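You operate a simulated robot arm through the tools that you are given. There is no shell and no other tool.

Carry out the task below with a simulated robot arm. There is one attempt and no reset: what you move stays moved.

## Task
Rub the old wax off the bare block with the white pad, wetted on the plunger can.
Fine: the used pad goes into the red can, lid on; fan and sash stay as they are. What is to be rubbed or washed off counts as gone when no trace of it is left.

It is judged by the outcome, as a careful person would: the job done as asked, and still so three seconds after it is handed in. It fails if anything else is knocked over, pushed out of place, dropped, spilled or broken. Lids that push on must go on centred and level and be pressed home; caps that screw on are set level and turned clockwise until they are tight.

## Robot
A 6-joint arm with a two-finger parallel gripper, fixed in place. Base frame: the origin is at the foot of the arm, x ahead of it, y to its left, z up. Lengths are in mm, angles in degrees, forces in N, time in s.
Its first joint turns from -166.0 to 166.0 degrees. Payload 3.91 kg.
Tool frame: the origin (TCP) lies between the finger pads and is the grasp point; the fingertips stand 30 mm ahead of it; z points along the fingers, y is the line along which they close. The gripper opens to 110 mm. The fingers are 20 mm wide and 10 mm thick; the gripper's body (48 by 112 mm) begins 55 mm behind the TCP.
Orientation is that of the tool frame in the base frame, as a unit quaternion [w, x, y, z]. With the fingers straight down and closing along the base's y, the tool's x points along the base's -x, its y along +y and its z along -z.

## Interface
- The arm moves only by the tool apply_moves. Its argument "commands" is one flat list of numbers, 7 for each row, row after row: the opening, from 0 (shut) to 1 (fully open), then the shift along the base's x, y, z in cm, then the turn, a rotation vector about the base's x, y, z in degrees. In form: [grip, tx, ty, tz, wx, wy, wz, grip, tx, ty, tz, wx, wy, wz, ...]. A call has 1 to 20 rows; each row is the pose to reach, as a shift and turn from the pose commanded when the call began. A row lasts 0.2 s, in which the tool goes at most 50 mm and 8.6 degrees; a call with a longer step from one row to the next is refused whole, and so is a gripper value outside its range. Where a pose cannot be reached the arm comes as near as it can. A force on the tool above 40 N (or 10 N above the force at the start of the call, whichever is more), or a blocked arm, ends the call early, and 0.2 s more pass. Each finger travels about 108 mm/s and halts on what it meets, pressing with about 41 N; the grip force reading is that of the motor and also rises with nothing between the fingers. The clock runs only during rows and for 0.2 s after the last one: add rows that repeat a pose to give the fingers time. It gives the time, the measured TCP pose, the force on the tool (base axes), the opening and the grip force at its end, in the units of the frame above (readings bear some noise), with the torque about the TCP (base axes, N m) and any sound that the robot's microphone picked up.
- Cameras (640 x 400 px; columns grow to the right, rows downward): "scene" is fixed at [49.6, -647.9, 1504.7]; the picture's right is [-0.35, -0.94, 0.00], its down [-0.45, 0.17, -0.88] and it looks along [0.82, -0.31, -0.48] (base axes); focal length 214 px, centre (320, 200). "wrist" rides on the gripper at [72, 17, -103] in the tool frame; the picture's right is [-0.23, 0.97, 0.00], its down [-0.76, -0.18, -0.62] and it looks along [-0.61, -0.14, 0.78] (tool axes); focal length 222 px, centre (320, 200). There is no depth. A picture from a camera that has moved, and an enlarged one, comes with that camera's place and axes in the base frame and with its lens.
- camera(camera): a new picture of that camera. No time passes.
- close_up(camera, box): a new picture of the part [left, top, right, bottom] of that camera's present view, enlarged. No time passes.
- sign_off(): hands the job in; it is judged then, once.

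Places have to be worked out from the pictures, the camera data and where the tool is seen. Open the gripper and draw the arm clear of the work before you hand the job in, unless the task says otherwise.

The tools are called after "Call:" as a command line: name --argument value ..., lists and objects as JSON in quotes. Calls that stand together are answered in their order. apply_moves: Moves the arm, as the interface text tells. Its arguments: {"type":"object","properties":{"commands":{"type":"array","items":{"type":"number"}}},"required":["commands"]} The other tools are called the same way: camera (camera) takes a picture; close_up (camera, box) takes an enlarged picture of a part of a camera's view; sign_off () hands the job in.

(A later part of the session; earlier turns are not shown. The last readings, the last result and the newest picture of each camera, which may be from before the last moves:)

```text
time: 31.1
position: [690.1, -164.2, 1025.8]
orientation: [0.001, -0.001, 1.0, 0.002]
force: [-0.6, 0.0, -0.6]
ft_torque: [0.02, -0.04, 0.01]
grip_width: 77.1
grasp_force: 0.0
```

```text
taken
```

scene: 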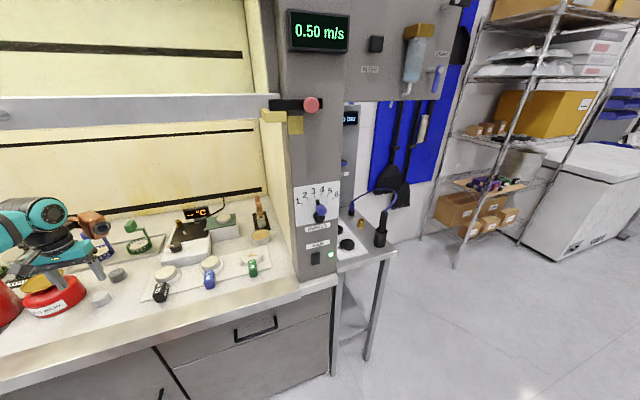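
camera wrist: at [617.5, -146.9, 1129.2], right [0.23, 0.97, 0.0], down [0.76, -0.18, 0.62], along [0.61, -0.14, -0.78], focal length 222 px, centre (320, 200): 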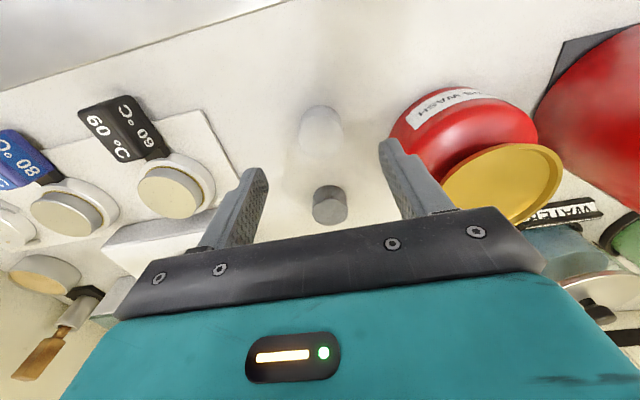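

Call:
close_up --camera "wrist" --box '[240, 80, 400, 240]'

Call:
close_up --camera "scene" --box '[20, 190, 180, 310]'

```text
2.50 times, centred on (320, 160) of wrist
camera zoom: at [617.5, -146.9, 1129.2], right [0.23, 0.97, 0.0], down [0.76, -0.18, 0.62], along [0.61, -0.14, -0.78], focal length 555 px, centre (320, 300)
```

zoom: 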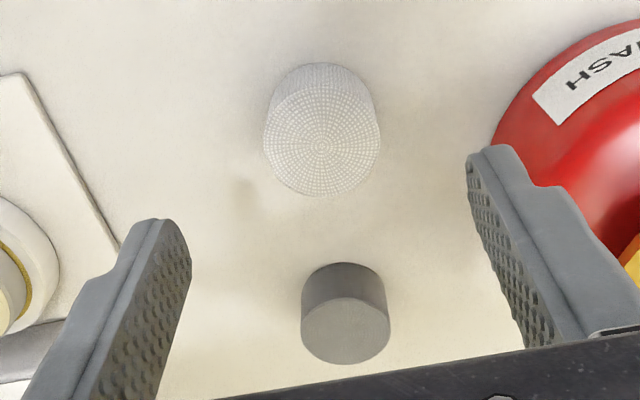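

```text
3.33 times, centred on (100, 250) of scene
camera zoom: at [49.6, -647.9, 1504.7], right [-0.35, -0.94, 0.0], down [-0.45, 0.17, -0.88], along [0.82, -0.31, -0.48], focal length 715 px, centre (1053, 33)
```

zoom: 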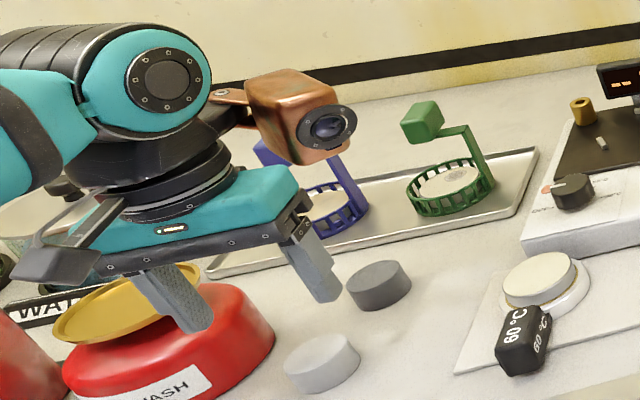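

Call:
close_up --camera "scene" --box '[80, 260, 140, 310]'

Call:
close_up --camera "wrist" --box '[280, 90, 360, 150]'

```text
8.00 times, centred on (110, 285) of scene
camera zoom: at [49.6, -647.9, 1504.7], right [-0.35, -0.94, 0.0], down [-0.45, 0.17, -0.88], along [0.82, -0.31, -0.48], focal length 1716 px, centre (2000, -480)
```

zoom: 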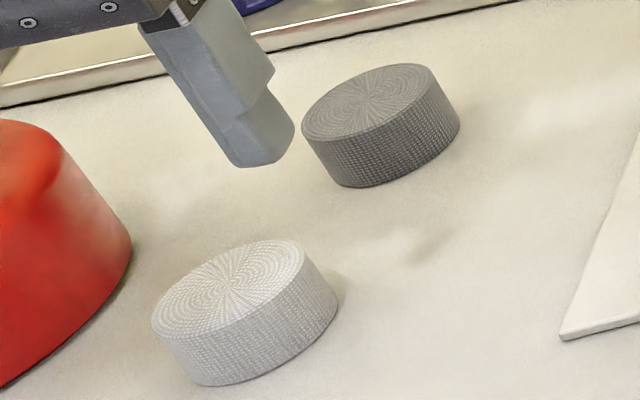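

```text
6.67 times, centred on (320, 120) of wrist
camera zoom: at [617.5, -146.9, 1129.2], right [0.23, 0.97, 0.0], down [0.76, -0.18, 0.62], along [0.61, -0.14, -0.78], focal length 1481 px, centre (320, 733)
```

zoom: 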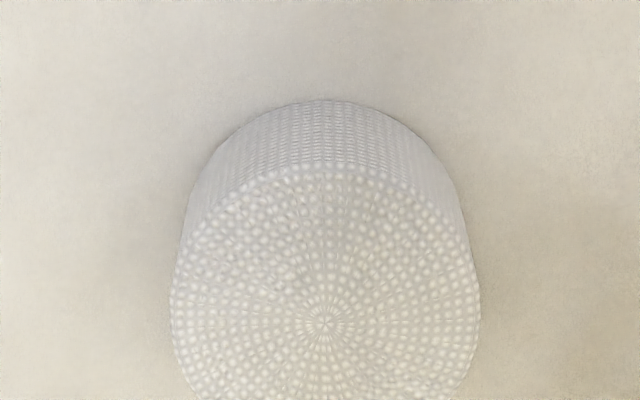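

Pad top centre works out to about (701,-166,930), Ø≈43, height ≈28–30 mm. I centre above it and come down to z≈985 to verify.

Call:
apply_moves --commands '[0.7, 0.5, -0.1, -1.5, 0, 0, 0, 0.7, 1.1, -0.23, -3, 0, 0, 0, 0.7, 1.1, -0.23, -4, 0, 0, 0, 0.7, 1.1, -0.23, -4, 0, 0, 0]'

Call:
close_up --camera "wrist" --box '[220, 70, 420, 220]'

```text
time: 32.1
position: [703.1, -163.0, 985.4]
orientation: [0.0, 0.0, 1.0, 0.002]
force: [0.5, 0.6, 0.0]
ft_torque: [0.02, -0.02, -0.01]
grip_width: 76.9
grasp_force: 0.1
```

```text
2.67 times, centred on (320, 145) of wrist
camera zoom: at [629.8, -145.1, 1089.3], right [0.23, 0.97, 0.0], down [0.76, -0.18, 0.62], along [0.61, -0.14, -0.78], focal length 592 px, centre (320, 347)
```

zoom: 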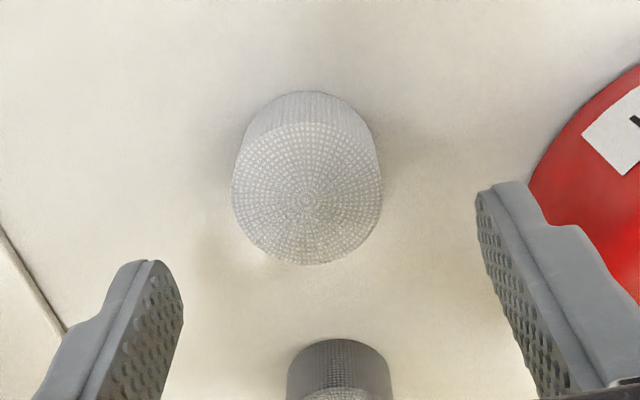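

The pad is centred in x but 4 mm off in y; I correct it and come down to TCP z≈958, then check once more.

Call:
apply_moves --commands '[0.65, 0.03, -0.2, -0.9, 0, 0, 0, 0.6, 0.03, -0.39, -1.8, 0, 0, 0, 0.55, 0.03, -0.39, -2.7, 0, 0, 0, 0.55, 0.03, -0.39, -2.7, 0, 0, 0, 0.55, 0.03, -0.39, -2.7, 0, 0, 0]'

Call:
close_up --camera "wrist" --box '[220, 70, 420, 220]'

```text
time: 33.3
position: [703.4, -166.1, 958.5]
orientation: [0.0, -0.001, 1.0, 0.001]
force: [-0.1, -0.1, -0.1]
ft_torque: [0.03, 0.0, -0.02]
grip_width: 60.5
grasp_force: 0.0
```

```text
2.67 times, centred on (320, 145) of wrist
camera zoom: at [630.5, -149.1, 1062.5], right [0.23, 0.97, 0.0], down [0.76, -0.18, 0.62], along [0.61, -0.14, -0.78], focal length 592 px, centre (320, 347)
```

zoom: 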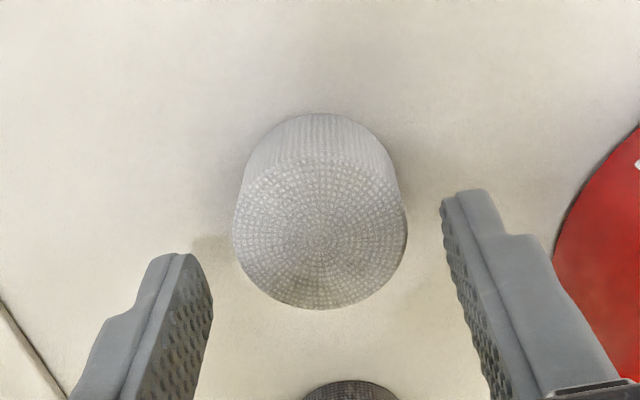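

Well centred. I descend 16 mm so the tips reach z≈912 and grip the pad, leaving ~12 mm of it below the fingertips.

Call:
apply_moves --commands '[0.55, -0.05, 0, -0.8, 0, 0, 0, 0.55, -0.1, 0, -1.6, 0, 0, 0, 0.55, -0.1, 0, -1.6, 0, 0, 0, 0.3, -0.1, 0, -1.6, 0, 0, 0, 0.3, -0.1, 0, -1.6, 0, 0, 0, 0.3, -0.1, 0, -1.6, 0, 0, 0]'

Call:
close_up --camera "wrist" --box '[220, 70, 420, 240]'

Call:
close_up --camera "scene" --box '[50, 220, 150, 310]'

```text
time: 34.7
position: [701.0, -165.7, 943.8]
orientation: [-0.001, -0.001, 1.0, 0.001]
force: [0.5, -2.1, 1.9]
ft_torque: [-0.11, 0.01, 0.0]
grip_width: 38.6
grasp_force: 41.0
```

```text
2.35 times, centred on (320, 155) of wrist
camera zoom: at [628.5, -148.9, 1047.1], right [0.23, 0.97, 0.0], down [0.76, -0.18, 0.62], along [0.61, -0.14, -0.78], focal length 523 px, centre (320, 306)
```

zoom: 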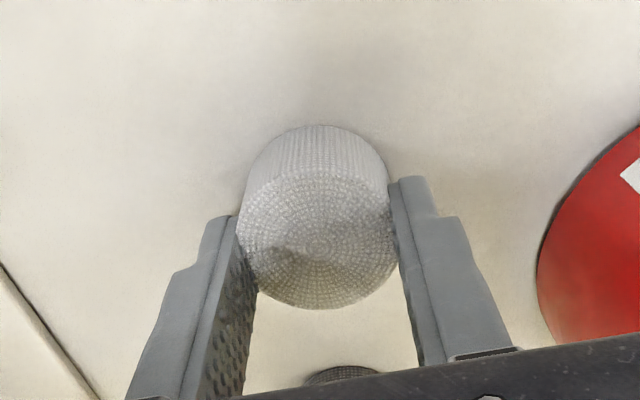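

```text
4.44 times, centred on (100, 265) of scene
camera zoom: at [49.6, -647.9, 1504.7], right [-0.35, -0.94, 0.0], down [-0.45, 0.17, -0.88], along [0.82, -0.31, -0.48], focal length 953 px, centre (1298, -89)
```

zoom: 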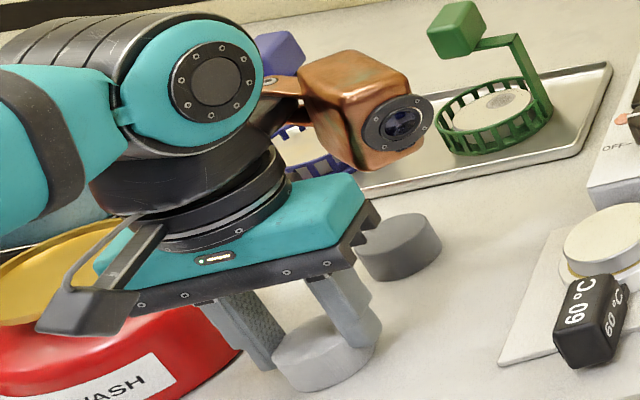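

The pad is gripped (38.6 mm) and centred on the tool. I lift it to z≈1090 and move over the plunger dish at about (739,-44,998).

Call:
apply_moves --commands '[0.3, 0, 0, 1, 0, 0, 0, 0.3, 0, 0, 3, 0, 0, 0, 0.3, 0, 0, 6, 0, 0, 0, 0.3, 0, 0, 9, 0, 0, 0, 0.3, 0, 0, 12, 0, 0, 0, 0.3, 0, 0, 14.5, 0, 0, 0, 0.3, 0.8, 2.4, 14.5, 0, 0, 0, 0.3, 1.6, 4.8, 14.5, 0, 0, 0, 0.3, 2.4, 7.2, 14.5, 0, 0, 0, 0.3, 3.2, 9.6, 14.5, 0, 0, 0, 0.3, 3.8, 12.2, 14.5, 0, 0, 0, 0.3, 3.8, 12.2, 14.5, 0, 0, 0, 0.3, 3.8, 12.2, 14.5, 0, 0, 0]'

Call:
camera --camera "wrist"

Call:
close_up --camera "scene" --box '[0, 200, 140, 320]'

```text
time: 37.5
position: [739.2, -45.5, 1087.3]
orientation: [0.0, 0.0, 1.0, 0.0]
force: [-0.4, -0.3, -0.2]
ft_torque: [0.03, -0.01, 0.0]
grip_width: 38.4
grasp_force: 41.3
```

```text
taken
camera wrist: at [668.9, -28.7, 1191.2], right [0.23, 0.97, 0.0], down [0.76, -0.18, 0.62], along [0.61, -0.14, -0.78], focal length 222 px, centre (320, 200)
```

wrist: 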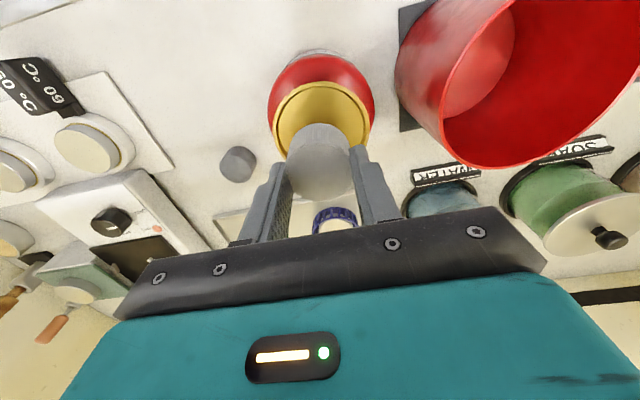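

```text
3.33 times, centred on (70, 260) of scene
camera zoom: at [49.6, -647.9, 1504.7], right [-0.35, -0.94, 0.0], down [-0.45, 0.17, -0.88], along [0.82, -0.31, -0.48], focal length 715 px, centre (1153, 0)
```

zoom: 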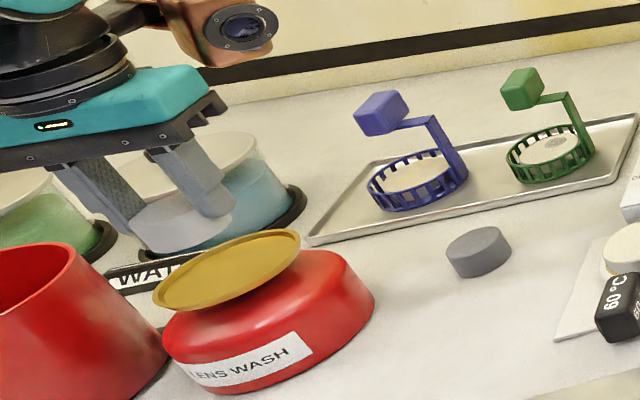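

Call:
close_up --camera "wrist" --box '[250, 40, 400, 180]'

```text
2.86 times, centred on (325, 110) of wrist
camera zoom: at [668.9, -28.7, 1191.2], right [0.23, 0.97, 0.0], down [0.76, -0.18, 0.62], along [0.61, -0.14, -0.78], focal length 635 px, centre (306, 457)
```

zoom: 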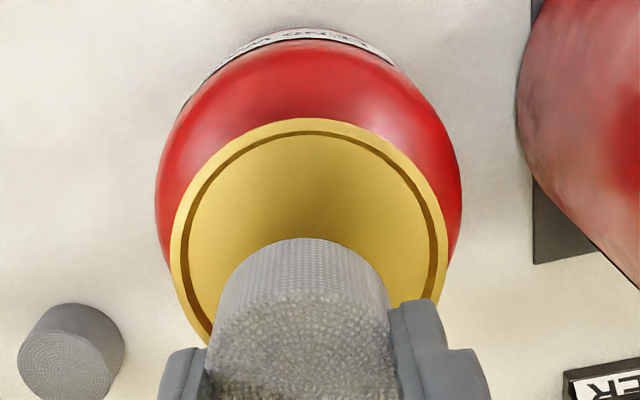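

The dish (Ø≈86) is centred about 5 mm further in x. I shift and lower toward it, stopping just above expected contact.

Call:
apply_moves --commands '[0.3, 0.25, 0, -1, 0, 0, 0, 0.3, 0.5, 0, -2, 0, 0, 0, 0.3, 0.5, 0, -3, 0, 0, 0, 0.3, 0.5, 0, -3.6, 0, 0, 0, 0.3, 0.5, 0, -3.6, 0, 0, 0]'

Call:
close_up --camera "scene" --box '[0, 200, 140, 320]'

Call:
close_up --camera "wrist" --box '[240, 60, 400, 220]'

```text
time: 38.7
position: [744.2, -44.7, 1050.8]
orientation: [0.0, 0.0, 1.0, 0.001]
force: [0.3, 0.2, 0.3]
ft_torque: [0.0, -0.03, 0.02]
grip_width: 38.5
grasp_force: 40.7
```

```text
3.33 times, centred on (70, 260) of scene
camera zoom: at [49.6, -647.9, 1504.7], right [-0.35, -0.94, 0.0], down [-0.45, 0.17, -0.88], along [0.82, -0.31, -0.48], focal length 715 px, centre (1153, 0)
```

zoom: 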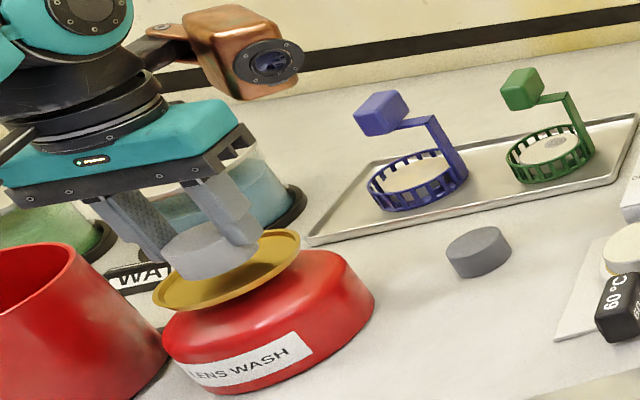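

```text
2.50 times, centred on (320, 140) of wrist
camera zoom: at [672.3, -28.2, 1155.2], right [0.23, 0.97, 0.0], down [0.76, -0.18, 0.62], along [0.61, -0.14, -0.78], focal length 555 px, centre (320, 350)
```

zoom: 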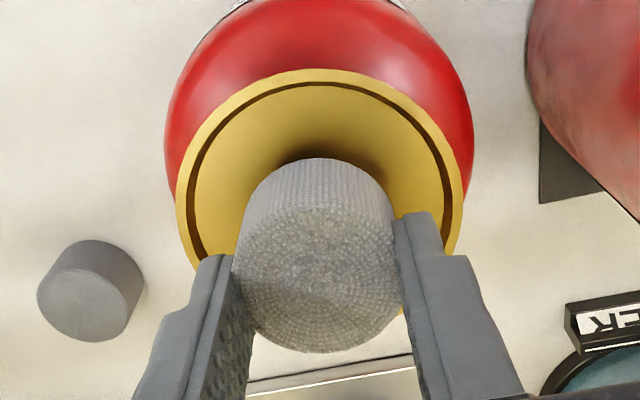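

The pad hovers a bit above the dish. I lower in 2 mm steps to feel for the dish and plunger spring.

Call:
apply_moves --commands '[0.3, 0, 0, -0.2, 0, 0, 0, 0.3, 0, 0, -0.4, 0, 0, 0, 0.3, 0, 0, -0.6, 0, 0, 0, 0.3, 0, 0, -0.8, 0, 0, 0, 0.3, 0, 0, -1.0, 0, 0, 0]'

Call:
close_up --camera "wrist" --box '[240, 60, 400, 220]'

```text
time: 39.9
position: [745.0, -43.6, 1043.1]
orientation: [-0.001, -0.001, 1.0, 0.001]
force: [0.1, -0.6, 1.2]
ft_torque: [-0.01, 0.01, -0.01]
grip_width: 38.6
grasp_force: 40.9
```

```text
2.50 times, centred on (320, 140) of wrist
camera zoom: at [672.4, -27.1, 1146.3], right [0.23, 0.97, 0.0], down [0.76, -0.18, 0.62], along [0.61, -0.14, -0.78], focal length 555 px, centre (320, 350)
```

zoom: 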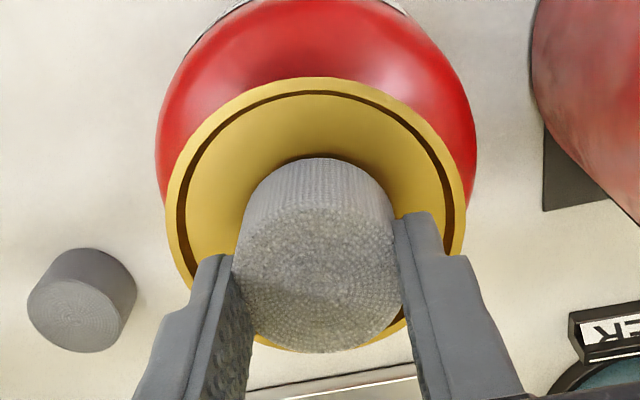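

Call:
apply_moves --commands '[0.3, 0, 0, -0.2, 0, 0, 0, 0.3, 0, 0, -0.4, 0, 0, 0, 0.3, 0, 0, -0.6, 0, 0, 0, 0.3, 0, 0, -0.8, 0, 0, 0]'

Call:
close_up --camera "wrist" --box '[240, 60, 400, 220]'

Call:
close_up --camera "scene" --box '[0, 220, 100, 320]'

```text
time: 40.9
position: [744.9, -45.1, 1035.1]
orientation: [0.0, -0.001, 1.0, 0.001]
force: [-0.7, 0.9, 1.8]
ft_torque: [0.09, 0.02, -0.01]
grip_width: 38.8
grasp_force: 41.0
```

```text
2.50 times, centred on (320, 140) of wrist
camera zoom: at [672.9, -28.0, 1137.4], right [0.23, 0.97, 0.0], down [0.76, -0.18, 0.62], along [0.61, -0.14, -0.78], focal length 555 px, centre (320, 350)
```

zoom: 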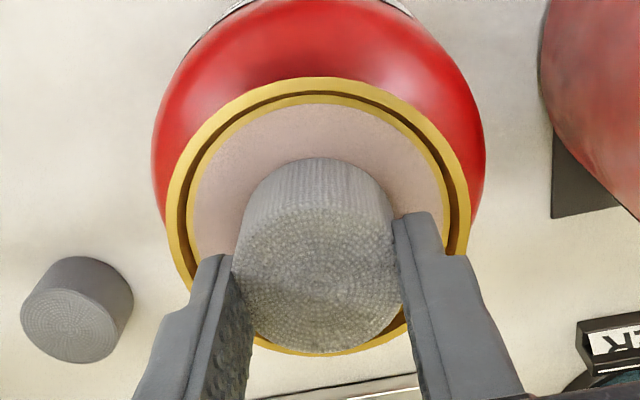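

```text
4.00 times, centred on (50, 270) of scene
camera zoom: at [49.6, -647.9, 1504.7], right [-0.35, -0.94, 0.0], down [-0.45, 0.17, -0.88], along [0.82, -0.31, -0.48], focal length 858 px, centre (1400, -80)
```

zoom: 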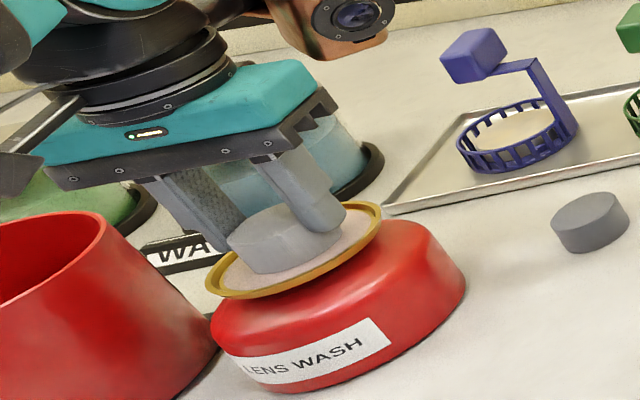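

Solvent has welled up into the dish around the pad. I hold briefly, then lift slowly and check the pad.

Call:
apply_moves --commands '[0.3, 0, 0, -0.1, 0, 0, 0, 0.3, 0, 0, -0.1, 0, 0, 0, 0.3, 0, 0, 0.2, 0, 0, 0, 0.3, 0, 0, 0.6, 0, 0, 0, 0.3, 0, 0, 1.0, 0, 0, 0, 0.3, 0, 0, 1.5, 0, 0, 0, 0.3, 0, 0, 2.0, 0, 0, 0, 0.3, 0, 0, 3.0, 0, 0, 0, 0.3, 0, 0, 3.0, 0, 0, 0]'

Call:
close_up --camera "wrist" --box '[240, 40, 400, 220]'

Call:
close_up --camera "scene" --box '[0, 220, 100, 320]'

```text
time: 42.9
position: [746.3, -45.0, 1062.1]
orientation: [0.0, -0.001, 1.0, 0.001]
force: [-0.6, 0.6, -0.8]
ft_torque: [-0.02, -0.01, 0.0]
grip_width: 38.5
grasp_force: 41.6
```

```text
2.22 times, centred on (320, 130) of wrist
camera zoom: at [673.6, -27.8, 1166.7], right [0.23, 0.97, 0.0], down [0.76, -0.18, 0.62], along [0.61, -0.14, -0.78], focal length 494 px, centre (320, 356)
```

zoom: 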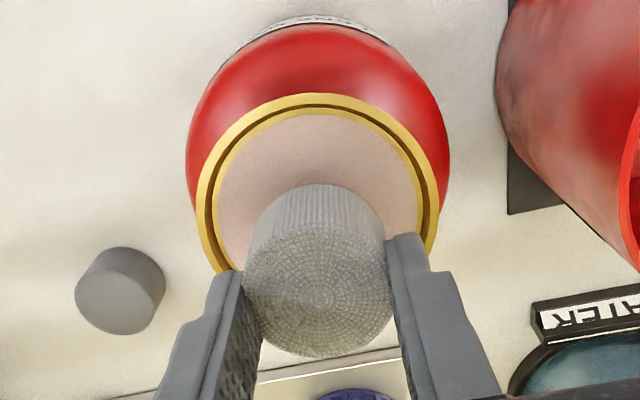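

```text
4.00 times, centred on (50, 270) of scene
camera zoom: at [49.6, -647.9, 1504.7], right [-0.35, -0.94, 0.0], down [-0.45, 0.17, -0.88], along [0.82, -0.31, -0.48], focal length 858 px, centre (1400, -80)
```

zoom: 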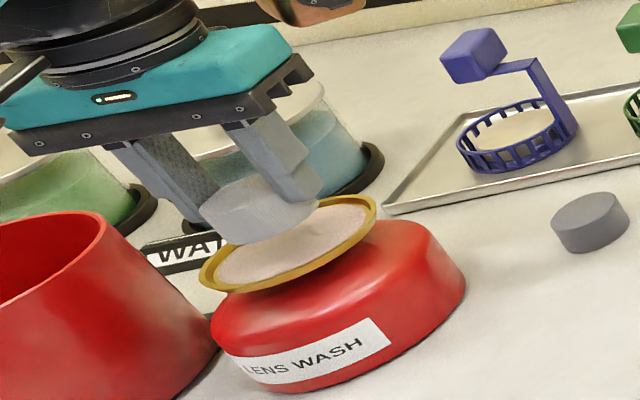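

A shallow pool now sits in the dish. To be sure the pad soaks, I dab it lightly into the pool once more, without pressing the plunger further.

Call:
apply_moves --commands '[0.3, 0, 0, -1.0, 0, 0, 0, 0.3, 0, 0, -1.7, 0, 0, 0, 0.3, 0, 0, -2.1, 0, 0, 0, 0.3, 0, 0, -2.4, 0, 0, 0, 0.3, 0, 0, -2.4, 0, 0, 0, 0.3, 0, 0, -2.4, 0, 0, 0]'

Call:
close_up --camera "wrist" --box '[240, 40, 400, 220]'

Call:
close_up --camera "scene" --box '[0, 220, 100, 320]'

```text
time: 44.3
position: [744.0, -44.6, 1038.6]
orientation: [0.001, -0.001, 1.0, 0.001]
force: [-0.1, -0.2, 0.4]
ft_torque: [0.01, 0.0, 0.0]
grip_width: 38.6
grasp_force: 40.7
```

```text
2.22 times, centred on (320, 130) of wrist
camera zoom: at [671.4, -27.9, 1142.6], right [0.23, 0.97, 0.0], down [0.76, -0.18, 0.62], along [0.61, -0.14, -0.78], focal length 494 px, centre (320, 356)
```

zoom: 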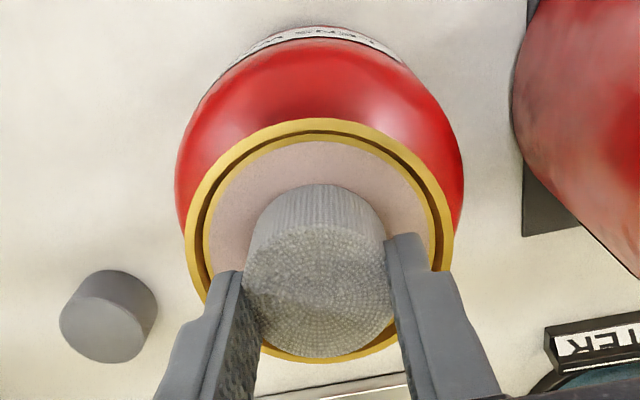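

```text
4.00 times, centred on (50, 270) of scene
camera zoom: at [49.6, -647.9, 1504.7], right [-0.35, -0.94, 0.0], down [-0.45, 0.17, -0.88], along [0.82, -0.31, -0.48], focal length 858 px, centre (1400, -80)
```

zoom: 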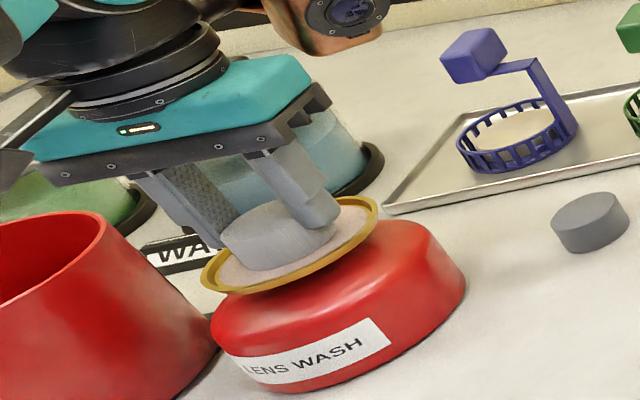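

Call:
apply_moves --commands '[0.3, 0, 0, -0.15, 0, 0, 0, 0.3, 0, 0, -0.3, 0, 0, 0, 0.3, 0, 0, -0.45, 0, 0, 0, 0.3, 0, 0, -0.45, 0, 0, 0, 0.3, 0, 0, -0.45, 0, 0, 0]'

Call:
close_up --camera "wrist" --box '[240, 40, 400, 220]'

Call:
close_up --camera "scene" --box '[30, 240, 100, 300]'

```text
time: 45.5
position: [744.9, -44.4, 1035.9]
orientation: [0.0, 0.0, 1.0, 0.001]
force: [0.1, 0.7, 1.5]
ft_torque: [0.07, 0.04, -0.03]
grip_width: 38.5
grasp_force: 41.2
```

```text
2.22 times, centred on (320, 130) of wrist
camera zoom: at [671.7, -27.9, 1139.8], right [0.23, 0.97, 0.0], down [0.76, -0.18, 0.62], along [0.61, -0.14, -0.78], focal length 494 px, centre (320, 356)
```

zoom: 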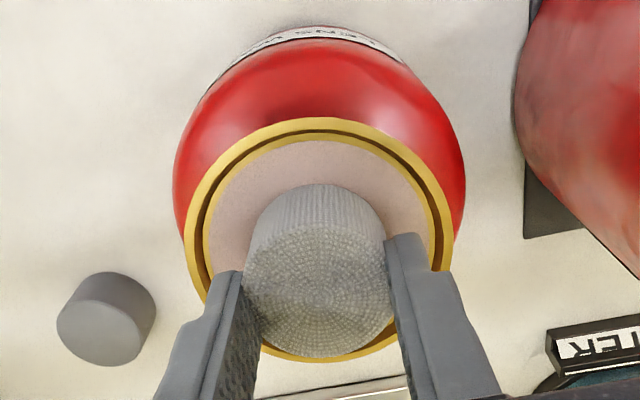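

```text
6.67 times, centred on (65, 270) of scene
camera zoom: at [49.6, -647.9, 1504.7], right [-0.35, -0.94, 0.0], down [-0.45, 0.17, -0.88], along [0.82, -0.31, -0.48], focal length 1430 px, centre (2020, -267)
```

zoom: 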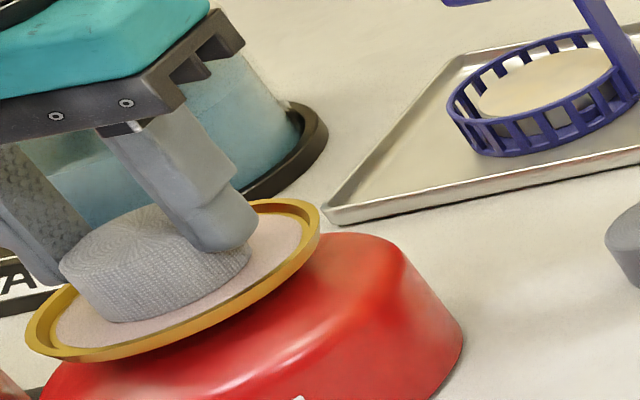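

The pad sits in the pool, wet. I lift slowly, pause over the dish for drips, then travel at height toward the waxy block, stopping short at (690,-500) to look.

Call:
apply_moves --commands '[0.3, 0, 0, 0.4, 0, 0, 0, 0.3, 0, 0, 0.8, 0, 0, 0, 0.3, 0, 0, 1.3, 0, 0, 0, 0.3, 0, 0, 1.3, 0, 0, 0, 0.3, 0, 0, 1.3, 0, 0, 0, 0.3, 0, 0, 1.3, 0, 0, 0, 0.3, 0, 0, 3, 0, 0, 0, 0.3, 0, 0, 5, 0, 0, 0, 0.3, -1, -3, 5, 0, 0, 0, 0.3, -2, -7, 5, 0, 0, 0, 0.3, -3, -11, 5, 0, 0, 0, 0.3, -4, -15, 5, 0, 0, 0, 0.3, -5, -19, 5, 0, 0, 0, 0.3, -5.5, -23, 5, 0, 0, 0, 0.3, -5.5, -27, 5, 0, 0, 0, 0.3, -5.5, -31, 5, 0, 0, 0, 0.3, -5.5, -35, 5, 0, 0, 0, 0.3, -5.5, -39, 5, 0, 0, 0, 0.3, -5.5, -43, 5, 0, 0, 0, 0.3, -5.5, -45.5, 4, 0, 0, 0]'

Call:
camera --camera "wrist"

Call:
camera --camera "scene"

```text
time: 49.7
position: [689.1, -500.0, 1075.4]
orientation: [0.0, -0.001, 1.0, 0.001]
force: [0.4, 0.8, 1.2]
ft_torque: [-0.04, -0.01, -0.02]
grip_width: 38.4
grasp_force: 40.9
```

```text
taken
camera wrist: at [616.8, -482.7, 1178.3], right [0.22, 0.97, 0.0], down [0.76, -0.18, 0.62], along [0.61, -0.14, -0.78], focal length 222 px, centre (320, 200)
```

wrist: 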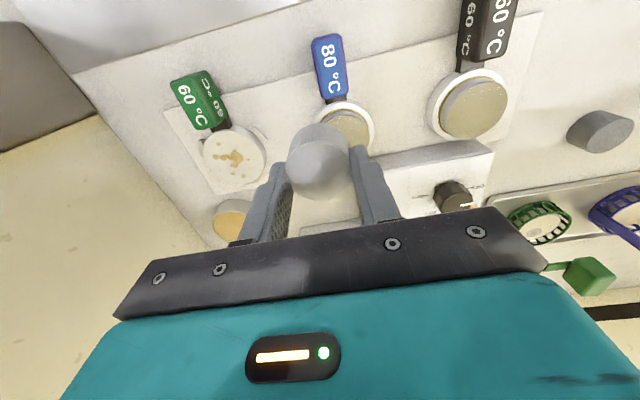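

```text
taken
```

scene: 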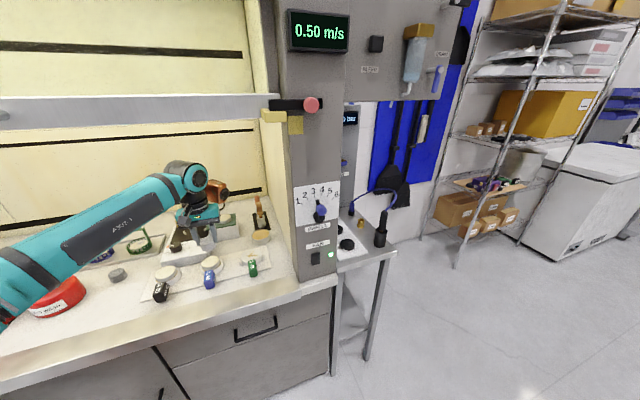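

Call:
close_up --camera "wrist" --box '[150, 50, 290, 230]'

Call:
close_up --camera "scene" --box '[220, 230, 290, 290]'

Call:
close_up --camera "scene" --box '[150, 150, 290, 290]'

```text
2.22 times, centred on (220, 140) of wrist
camera zoom: at [616.8, -482.7, 1178.3], right [0.22, 0.97, 0.0], down [0.76, -0.18, 0.62], along [0.61, -0.14, -0.78], focal length 494 px, centre (542, 333)
```

zoom: 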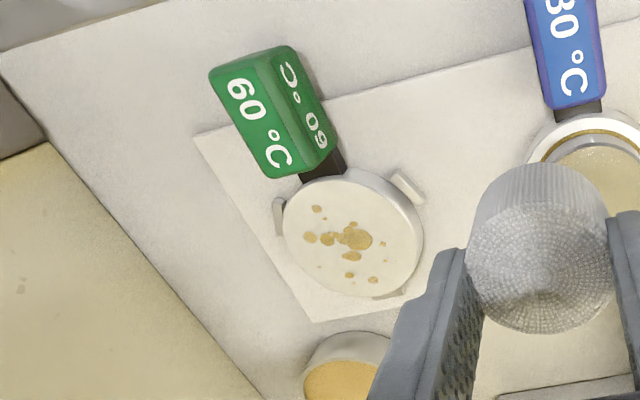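

```text
6.67 times, centred on (255, 260) of scene
camera zoom: at [49.6, -647.9, 1504.7], right [-0.35, -0.94, 0.0], down [-0.45, 0.17, -0.88], along [0.82, -0.31, -0.48], focal length 1430 px, centre (753, -200)
```

zoom: 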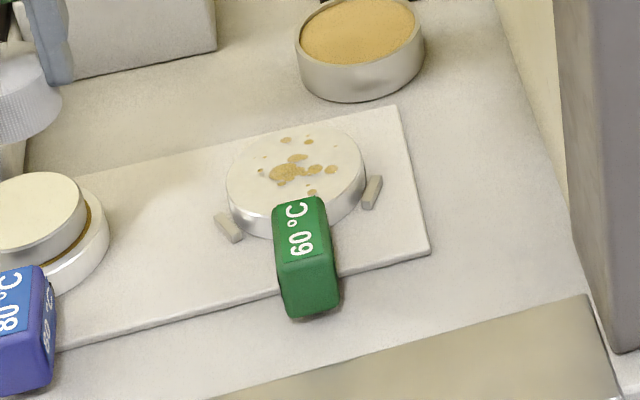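

```text
2.86 times, centred on (220, 220) of scene
camera zoom: at [49.6, -647.9, 1504.7], right [-0.35, -0.94, 0.0], down [-0.45, 0.17, -0.88], along [0.82, -0.31, -0.48], focal length 613 px, centre (606, 143)
```

zoom: 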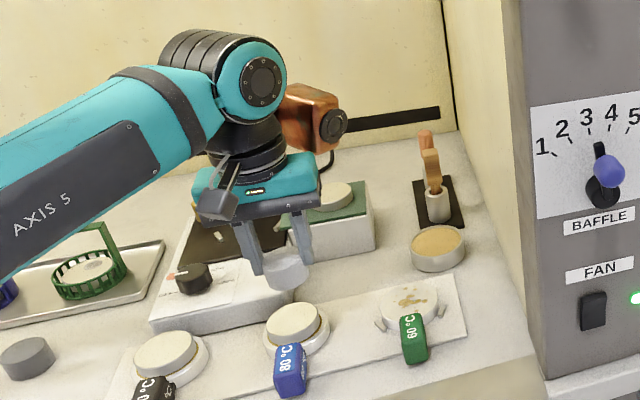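

The block disc triangulates very consistently to centre (722,-619), top z≈921, Ø≈80, with low stops around it and a handle with tag toward the robot. Wax spots span roughly x −18…+33 and y −30…+20 mm about its centre. I move the pad over it at a safe height.

Call:
apply_moves --commands '[0.3, 0.8, -3, 0, 0, 0, 0, 0.3, 1.6, -6, 0, 0, 0, 0, 0.3, 2.4, -9, -1, 0, 0, 0, 0.3, 3.1, -11.8, -3, 0, 0, 0, 0.3, 3.1, -11.8, -6, 0, 0, 0, 0.3, 3.1, -11.8, -7.5, 0, 0, 0, 0.3, 3.1, -11.8, -7.5, 0, 0, 0]'

Call:
camera --camera "wrist"

Call:
close_up --camera "scene" --box '[200, 190, 300, 290]'

```text
time: 51.3
position: [719.7, -616.7, 1001.4]
orientation: [0.0, 0.0, 1.0, 0.001]
force: [-0.2, -0.1, 0.8]
ft_torque: [0.02, 0.0, 0.02]
grip_width: 38.7
grasp_force: 40.8
```

```text
taken
camera wrist: at [646.9, -601.0, 1105.4], right [0.23, 0.97, 0.0], down [0.76, -0.18, 0.62], along [0.61, -0.14, -0.78], focal length 222 px, centre (320, 200)
```

wrist: 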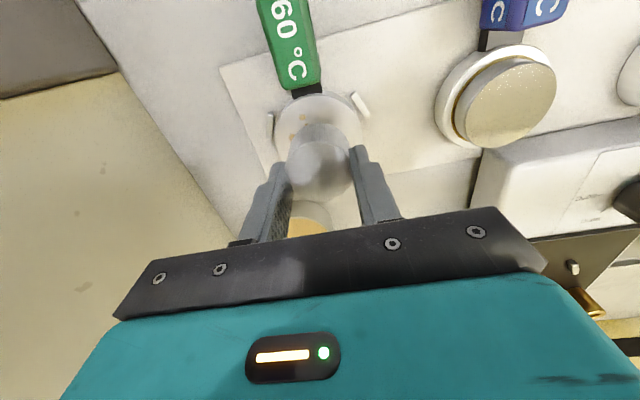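

```text
4.00 times, centred on (250, 240) of scene
camera zoom: at [49.6, -647.9, 1504.7], right [-0.35, -0.94, 0.0], down [-0.45, 0.17, -0.88], along [0.82, -0.31, -0.48], focal length 858 px, centre (600, 40)
```

zoom: 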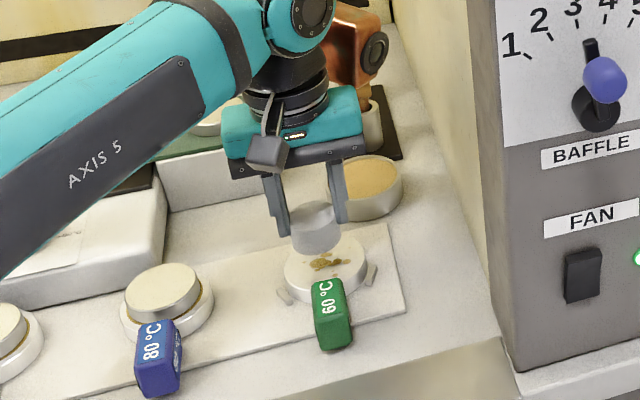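

The pad is above the disc. I lower to about 7 mm above, then step down gently to feel contact.

Call:
apply_moves --commands '[0.3, 0, 0, -1, 0, 0, 0, 0.3, 0, 0, -2, 0, 0, 0, 0.3, 0, 0, -3.0, 0, 0, 0, 0.3, 0, 0, -3.0, 0, 0, 0]'

Call:
apply_moves --commands '[0.3, 0, 0, -0.1, 0, 0, 0, 0.3, 0, 0, -0.2, 0, 0, 0, 0.3, 0, 0, -0.3, 0, 0, 0, 0.3, 0, 0, -0.4, 0, 0, 0]'

Call:
close_up --camera "scene" --box '[220, 220, 290, 290]'

```text
time: 52.3
position: [719.8, -617.9, 970.8]
orientation: [0.0, -0.001, 1.0, 0.001]
force: [-0.5, -0.6, -0.6]
ft_torque: [-0.01, 0.03, -0.02]
grip_width: 38.4
grasp_force: 40.5
```

```text
time: 53.3
position: [719.7, -617.7, 968.9]
orientation: [0.0, -0.001, 1.0, 0.001]
force: [2.4, -5.2, 17.9]
ft_torque: [-0.47, -0.06, 0.02]
grip_width: 38.7
grasp_force: 40.5
```

```text
5.71 times, centred on (255, 255) of scene
camera zoom: at [49.6, -647.9, 1504.7], right [-0.35, -0.94, 0.0], down [-0.45, 0.17, -0.88], along [0.82, -0.31, -0.48], focal length 1226 px, centre (691, -114)
```

zoom: 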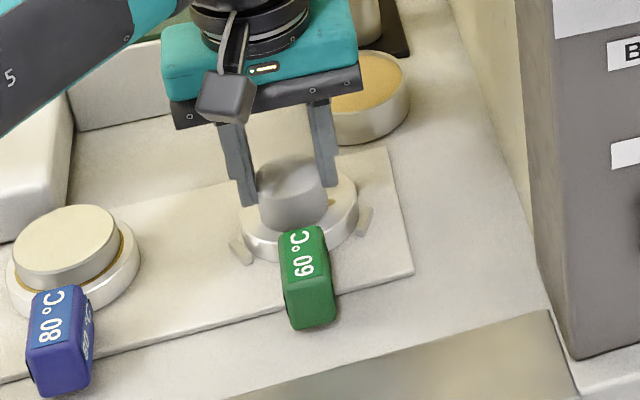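

Contact: about 18 N at TCP z≈968.5. I ease off ~0.8 mm and make a first gentle rubbing pass along y.

Call:
apply_moves --commands '[0.3, 0, 0, 0.08, 0, 0, 0, 0.3, 0, 0.7, 0.08, 0, 0, 0, 0.3, 0, 1.4, 0.08, 0, 0, 0, 0.3, 0, 0.7, 0.08, 0, 0, 0, 0.3, 0, 0, 0.08, 0, 0, 0, 0.3, 0, -0.7, 0.08, 0, 0, 0, 0.3, 0, -1.4, 0.08, 0, 0, 0, 0.3, 0, -0.7, 0.08, 0, 0, 0, 0.3, 0, 0, 0.08, 0, 0, 0]'

Call:
close_up --camera "scene" --box '[220, 220, 290, 290]'

Call:
close_up --camera "wrist" --box '[220, 60, 420, 220]'

```text
time: 55.3
position: [720.5, -619.4, 967.1]
orientation: [0.0, 0.0, 1.0, 0.001]
force: [-3.2, -7.4, 11.6]
ft_torque: [-0.36, 0.16, -0.03]
grip_width: 38.4
grasp_force: 41.1
```

```text
5.71 times, centred on (255, 255) of scene
camera zoom: at [49.6, -647.9, 1504.7], right [-0.35, -0.94, 0.0], down [-0.45, 0.17, -0.88], along [0.82, -0.31, -0.48], focal length 1226 px, centre (691, -114)
```

zoom: 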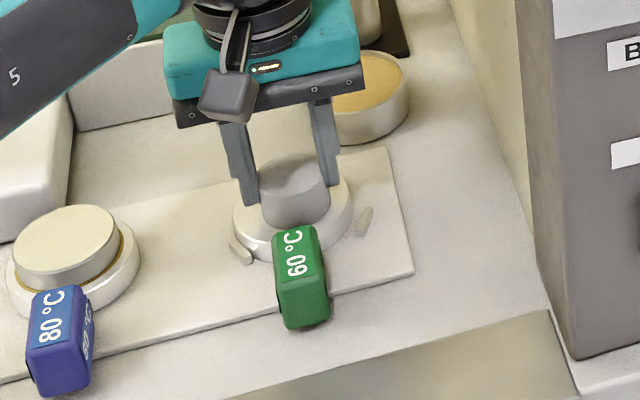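

```text
2.50 times, centred on (320, 140) of wrist
camera zoom: at [647.9, -601.6, 1072.0], right [0.23, 0.97, 0.0], down [0.76, -0.18, 0.62], along [0.61, -0.14, -0.78], focal length 555 px, centre (320, 350)
```

zoom: 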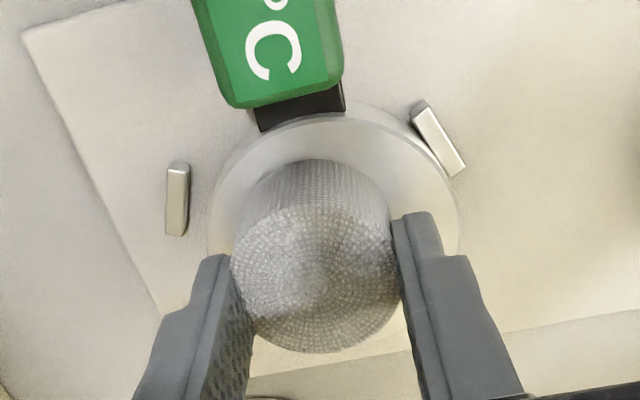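

The disc slid a few mm to the +y stop under ~12 N, so lighter force is needed. I lift to see what the pass did to the wax.

Call:
apply_moves --commands '[0.3, 0, 0, 0.5, 0, 0, 0, 0.3, 0, 0, 2, 0, 0, 0, 0.3, 0, 1, 5, 0, 0, 0, 0.3, 0, 5, 7, 0, 0, 0, 0.3, 0, 9, 7, 0, 0, 0, 0.3, 0, 9, 7, 0, 0, 0]'

Call:
close_up --camera "scene" --box '[220, 230, 290, 290]'

Call:
close_up --camera "wrist" --box '[160, 60, 300, 240]'

```text
time: 56.7
position: [718.9, -526.9, 1037.6]
orientation: [0.0, -0.002, 1.0, 0.001]
force: [0.0, -0.1, -0.4]
ft_torque: [-0.02, 0.04, -0.03]
grip_width: 38.6
grasp_force: 41.2
```

```text
6.67 times, centred on (255, 260) of scene
camera zoom: at [49.6, -647.9, 1504.7], right [-0.35, -0.94, 0.0], down [-0.45, 0.17, -0.88], along [0.82, -0.31, -0.48], focal length 1430 px, centre (753, -200)
```

zoom: 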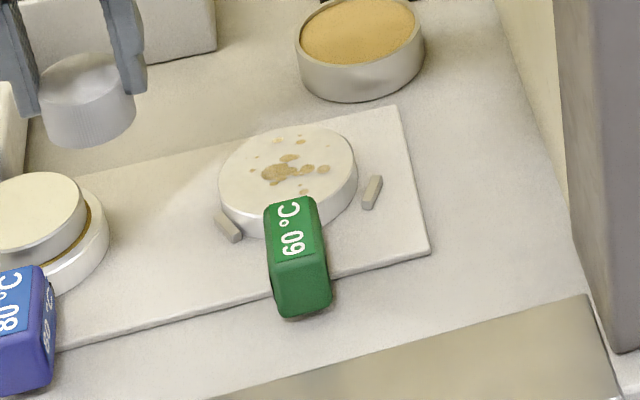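

```text
2.22 times, centred on (230, 150) of wrist
camera zoom: at [647.0, -510.1, 1141.2], right [0.23, 0.97, 0.0], down [0.76, -0.18, 0.62], along [0.61, -0.14, -0.78], focal length 494 px, centre (520, 311)
```

zoom: 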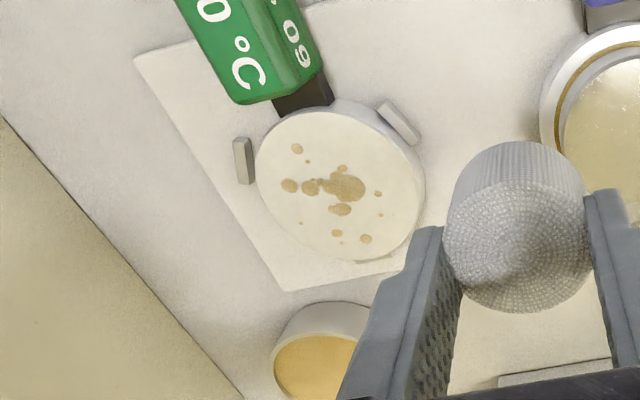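

The wax has faded a bit everywhere, so the rubbing works; the disc now rests on its +y stop at centre ≈(723,-615). I continue with lighter force (~5 N) and longer y strokes along x≈720.

Call:
apply_moves --commands '[0.3, 0, -4, 0, 0, 0, 0, 0.3, 0, -8, 0, 0, 0, 0, 0.3, 0, -8.8, -3, 0, 0, 0, 0.3, 0, -8.8, -6, 0, 0, 0, 0.3, 0, -8.8, -6.6, 0, 0, 0, 0.3, 0, -8.8, -6.92, 0, 0, 0, 0.3, 0, -7.8, -6.92, 0, 0, 0, 0.3, 0, -8.8, -6.92, 0, 0, 0, 0.3, 0, -9.8, -6.92, 0, 0, 0, 0.3, 0, -10.6, -6.92, 0, 0, 0, 0.3, 0, -9.8, -6.92, 0, 0, 0, 0.3, 0, -8.8, -6.92, 0, 0, 0, 0.3, 0, -7.8, -6.92, 0, 0, 0, 0.3, 0, -8.8, -6.92, 0, 0, 0]'

Call:
close_up --camera "scene" --box '[220, 220, 290, 290]'

```text
time: 59.7
position: [722.6, -613.9, 967.9]
orientation: [0.0, -0.001, 1.0, 0.001]
force: [1.0, 7.8, 22.3]
ft_torque: [0.37, -0.06, 0.01]
grip_width: 38.8
grasp_force: 41.3
```

```text
5.71 times, centred on (255, 255) of scene
camera zoom: at [49.6, -647.9, 1504.7], right [-0.35, -0.94, 0.0], down [-0.45, 0.17, -0.88], along [0.82, -0.31, -0.48], focal length 1226 px, centre (691, -114)
```

zoom: 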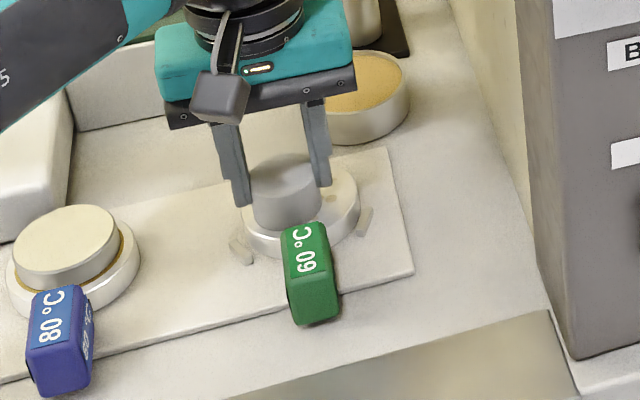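

The force is now ~22 N (heights vary by a millimetre or two), so I raise ~1.2 mm and continue strokes, stepping in +x to cover the far part.

Call:
apply_moves --commands '[0.3, 0, 0, 0.12, 0, 0, 0, 0.3, 0, -1.0, 0.12, 0, 0, 0, 0.3, 0, -1.8, 0.12, 0, 0, 0, 0.3, 0, -1.0, 0.12, 0, 0, 0, 0.3, 0, 0, 0.12, 0, 0, 0, 0.3, 0, 0.8, 0.12, 0, 0, 0, 0.3, 0.5, 0.8, 0.12, 0, 0, 0, 0.3, 0.9, 0, 0.12, 0, 0, 0, 0.3, 0.9, -0.9, 0.12, 0, 0, 0, 0.3, 0.9, -1.8, 0.12, 0, 0, 0, 0.3, 0.9, -0.9, 0.12, 0, 0, 0, 0.3, 0.9, 0, 0.12, 0, 0, 0, 0.3, 0.9, 0.8, 0.12, 0, 0, 0, 0.3, 0.9, 0, 0.12, 0, 0, 0]'

Call:
close_up --camera "scene" --box '[220, 220, 290, 290]'

```text
time: 62.7
position: [728.5, -614.9, 969.2]
orientation: [0.001, -0.001, 1.0, 0.001]
force: [-0.1, 0.7, -0.3]
ft_torque: [0.02, 0.0, 0.02]
grip_width: 38.3
grasp_force: 41.2
```

```text
5.71 times, centred on (255, 255) of scene
camera zoom: at [49.6, -647.9, 1504.7], right [-0.35, -0.94, 0.0], down [-0.45, 0.17, -0.88], along [0.82, -0.31, -0.48], focal length 1226 px, centre (691, -114)
```

zoom: 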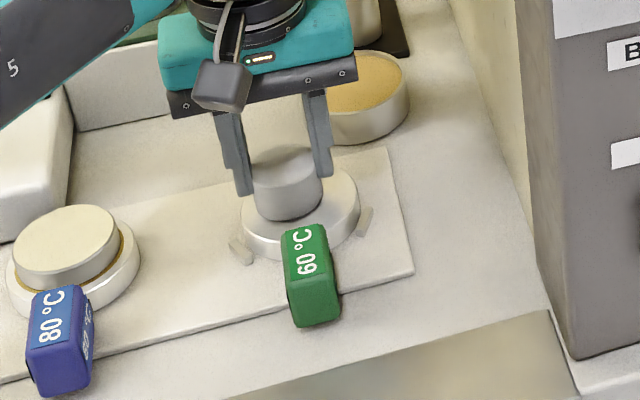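

Contact was lost, so I lower 1.2 mm and stroke again at x≈729.

Call:
apply_moves --commands '[0.3, 0, 0, -0.1, 0, 0, 0, 0.3, 0, -0.9, -0.12, 0, 0, 0, 0.3, 0, -1.8, -0.12, 0, 0, 0, 0.3, 0, -0.9, -0.12, 0, 0, 0, 0.3, 0, 0, -0.12, 0, 0, 0, 0.3, 0, 0.8, -0.12, 0, 0, 0, 0.3, 0, 0, -0.12, 0, 0, 0]'

```text
time: 64.3
position: [729.7, -613.8, 968.3]
orientation: [0.0, -0.002, 1.0, 0.001]
force: [1.6, 0.9, 8.5]
ft_torque: [-0.13, -0.05, 0.06]
grip_width: 38.4
grasp_force: 40.5
```

Contact force is now ~8 N, which is good. I continue strokes and step further +x to reach the far spots.

Call:
apply_moves --commands '[0.3, 0, -0.9, 0, 0, 0, 0, 0.3, 0, -1.8, 0, 0, 0, 0, 0.3, 0, -0.9, 0, 0, 0, 0, 0.3, 0, 0, 0, 0, 0, 0, 0.3, 0, 0.8, 0, 0, 0, 0, 0.3, 0.6, 0.8, 0, 0, 0, 0, 0.3, 1.0, 0, 0, 0, 0, 0, 0.3, 1.0, -0.9, 0, 0, 0, 0, 0.3, 1.0, -1.8, 0, 0, 0, 0, 0.3, 1.0, -0.9, 0, 0, 0, 0, 0.3, 1.0, 0, 0, 0, 0, 0, 0.3, 1.0, 0.8, 0, 0, 0, 0, 0.3, 1.0, 0, 0, 0, 0, 0]'

Call:
close_up --camera "scene" --box '[220, 220, 290, 290]'

```text
time: 67.1
position: [739.6, -614.5, 967.3]
orientation: [0.0, -0.002, 1.0, 0.001]
force: [1.3, 6.2, 14.5]
ft_torque: [0.39, -0.02, 0.01]
grip_width: 38.4
grasp_force: 41.0
```

```text
5.71 times, centred on (255, 255) of scene
camera zoom: at [49.6, -647.9, 1504.7], right [-0.35, -0.94, 0.0], down [-0.45, 0.17, -0.88], along [0.82, -0.31, -0.48], focal length 1226 px, centre (691, -114)
```

zoom: 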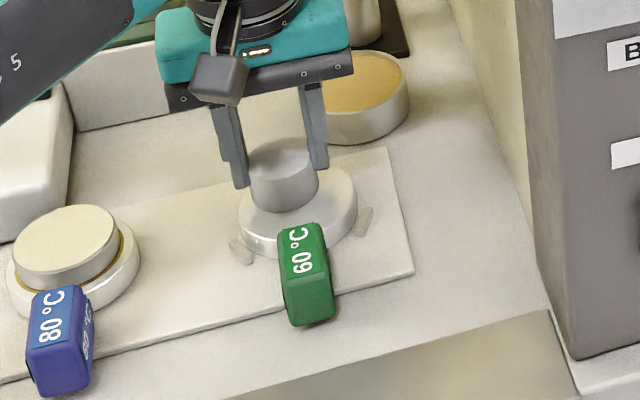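

Call:
apply_moves --commands '[0.3, 0, 0, 0.05, 0, 0, 0, 0.3, 0, -0.9, 0.05, 0, 0, 0, 0.3, 0, -1.8, 0.05, 0, 0, 0, 0.3, 0, -2.3, 0.05, 0, 0, 0, 0.3, 0, -1.4, 0.05, 0, 0, 0, 0.3, 0, -0.5, 0.05, 0, 0, 0, 0.3, 0, 0.4, 0.05, 0, 0, 0, 0.3, 0, 1.2, 0.05, 0, 0, 0, 0.3, 0, 0.4, 0.05, 0, 0, 0, 0.3, 0, -0.4, 0.05, 0, 0, 0, 0.3, 0, -0.6, 1, 0, 0, 0, 0.3, 0, -0.6, 3, 0, 0, 0, 0.3, -0.5, 1, 6, 0, 0, 0, 0.3, -1, 5, 7, 0, 0, 0, 0.3, -1.5, 9, 7, 0, 0, 0, 0.3, -1.5, 9, 7, 0, 0, 0]'

Call:
close_up --camera "scene" --box '[220, 230, 290, 290]'

Call:
close_up --camera "wrist" --box '[160, 60, 300, 240]'

```text
time: 70.5
position: [723.7, -523.1, 1038.4]
orientation: [0.0, -0.002, 1.0, 0.001]
force: [-0.2, 0.4, -0.3]
ft_torque: [-0.02, 0.0, 0.0]
grip_width: 38.6
grasp_force: 41.0
```

```text
6.67 times, centred on (255, 260) of scene
camera zoom: at [49.6, -647.9, 1504.7], right [-0.35, -0.94, 0.0], down [-0.45, 0.17, -0.88], along [0.82, -0.31, -0.48], focal length 1430 px, centre (753, -200)
```

zoom: 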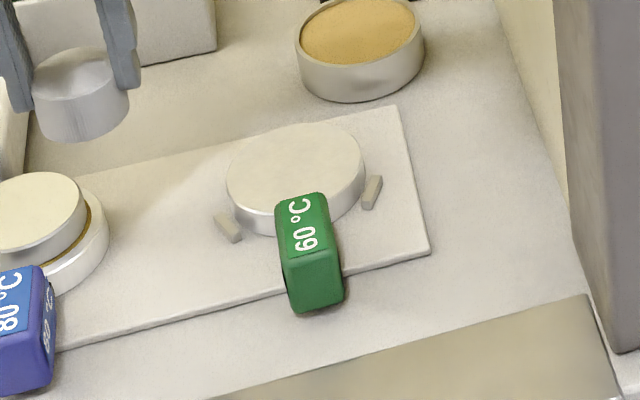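

```text
2.22 times, centred on (230, 150) of wrist
camera zoom: at [651.3, -506.9, 1141.8], right [0.23, 0.97, 0.0], down [0.76, -0.18, 0.62], along [0.61, -0.14, -0.78], focal length 494 px, centre (520, 311)
```

zoom: 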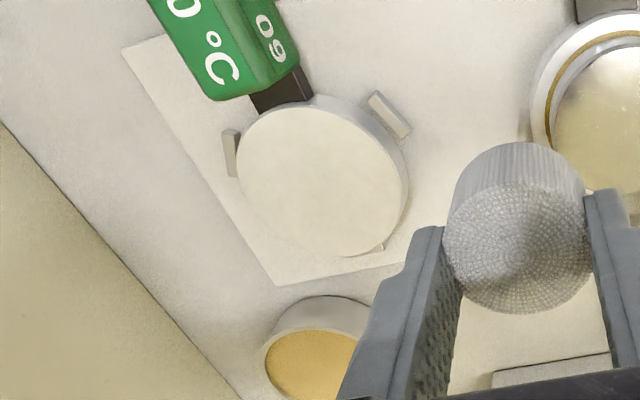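

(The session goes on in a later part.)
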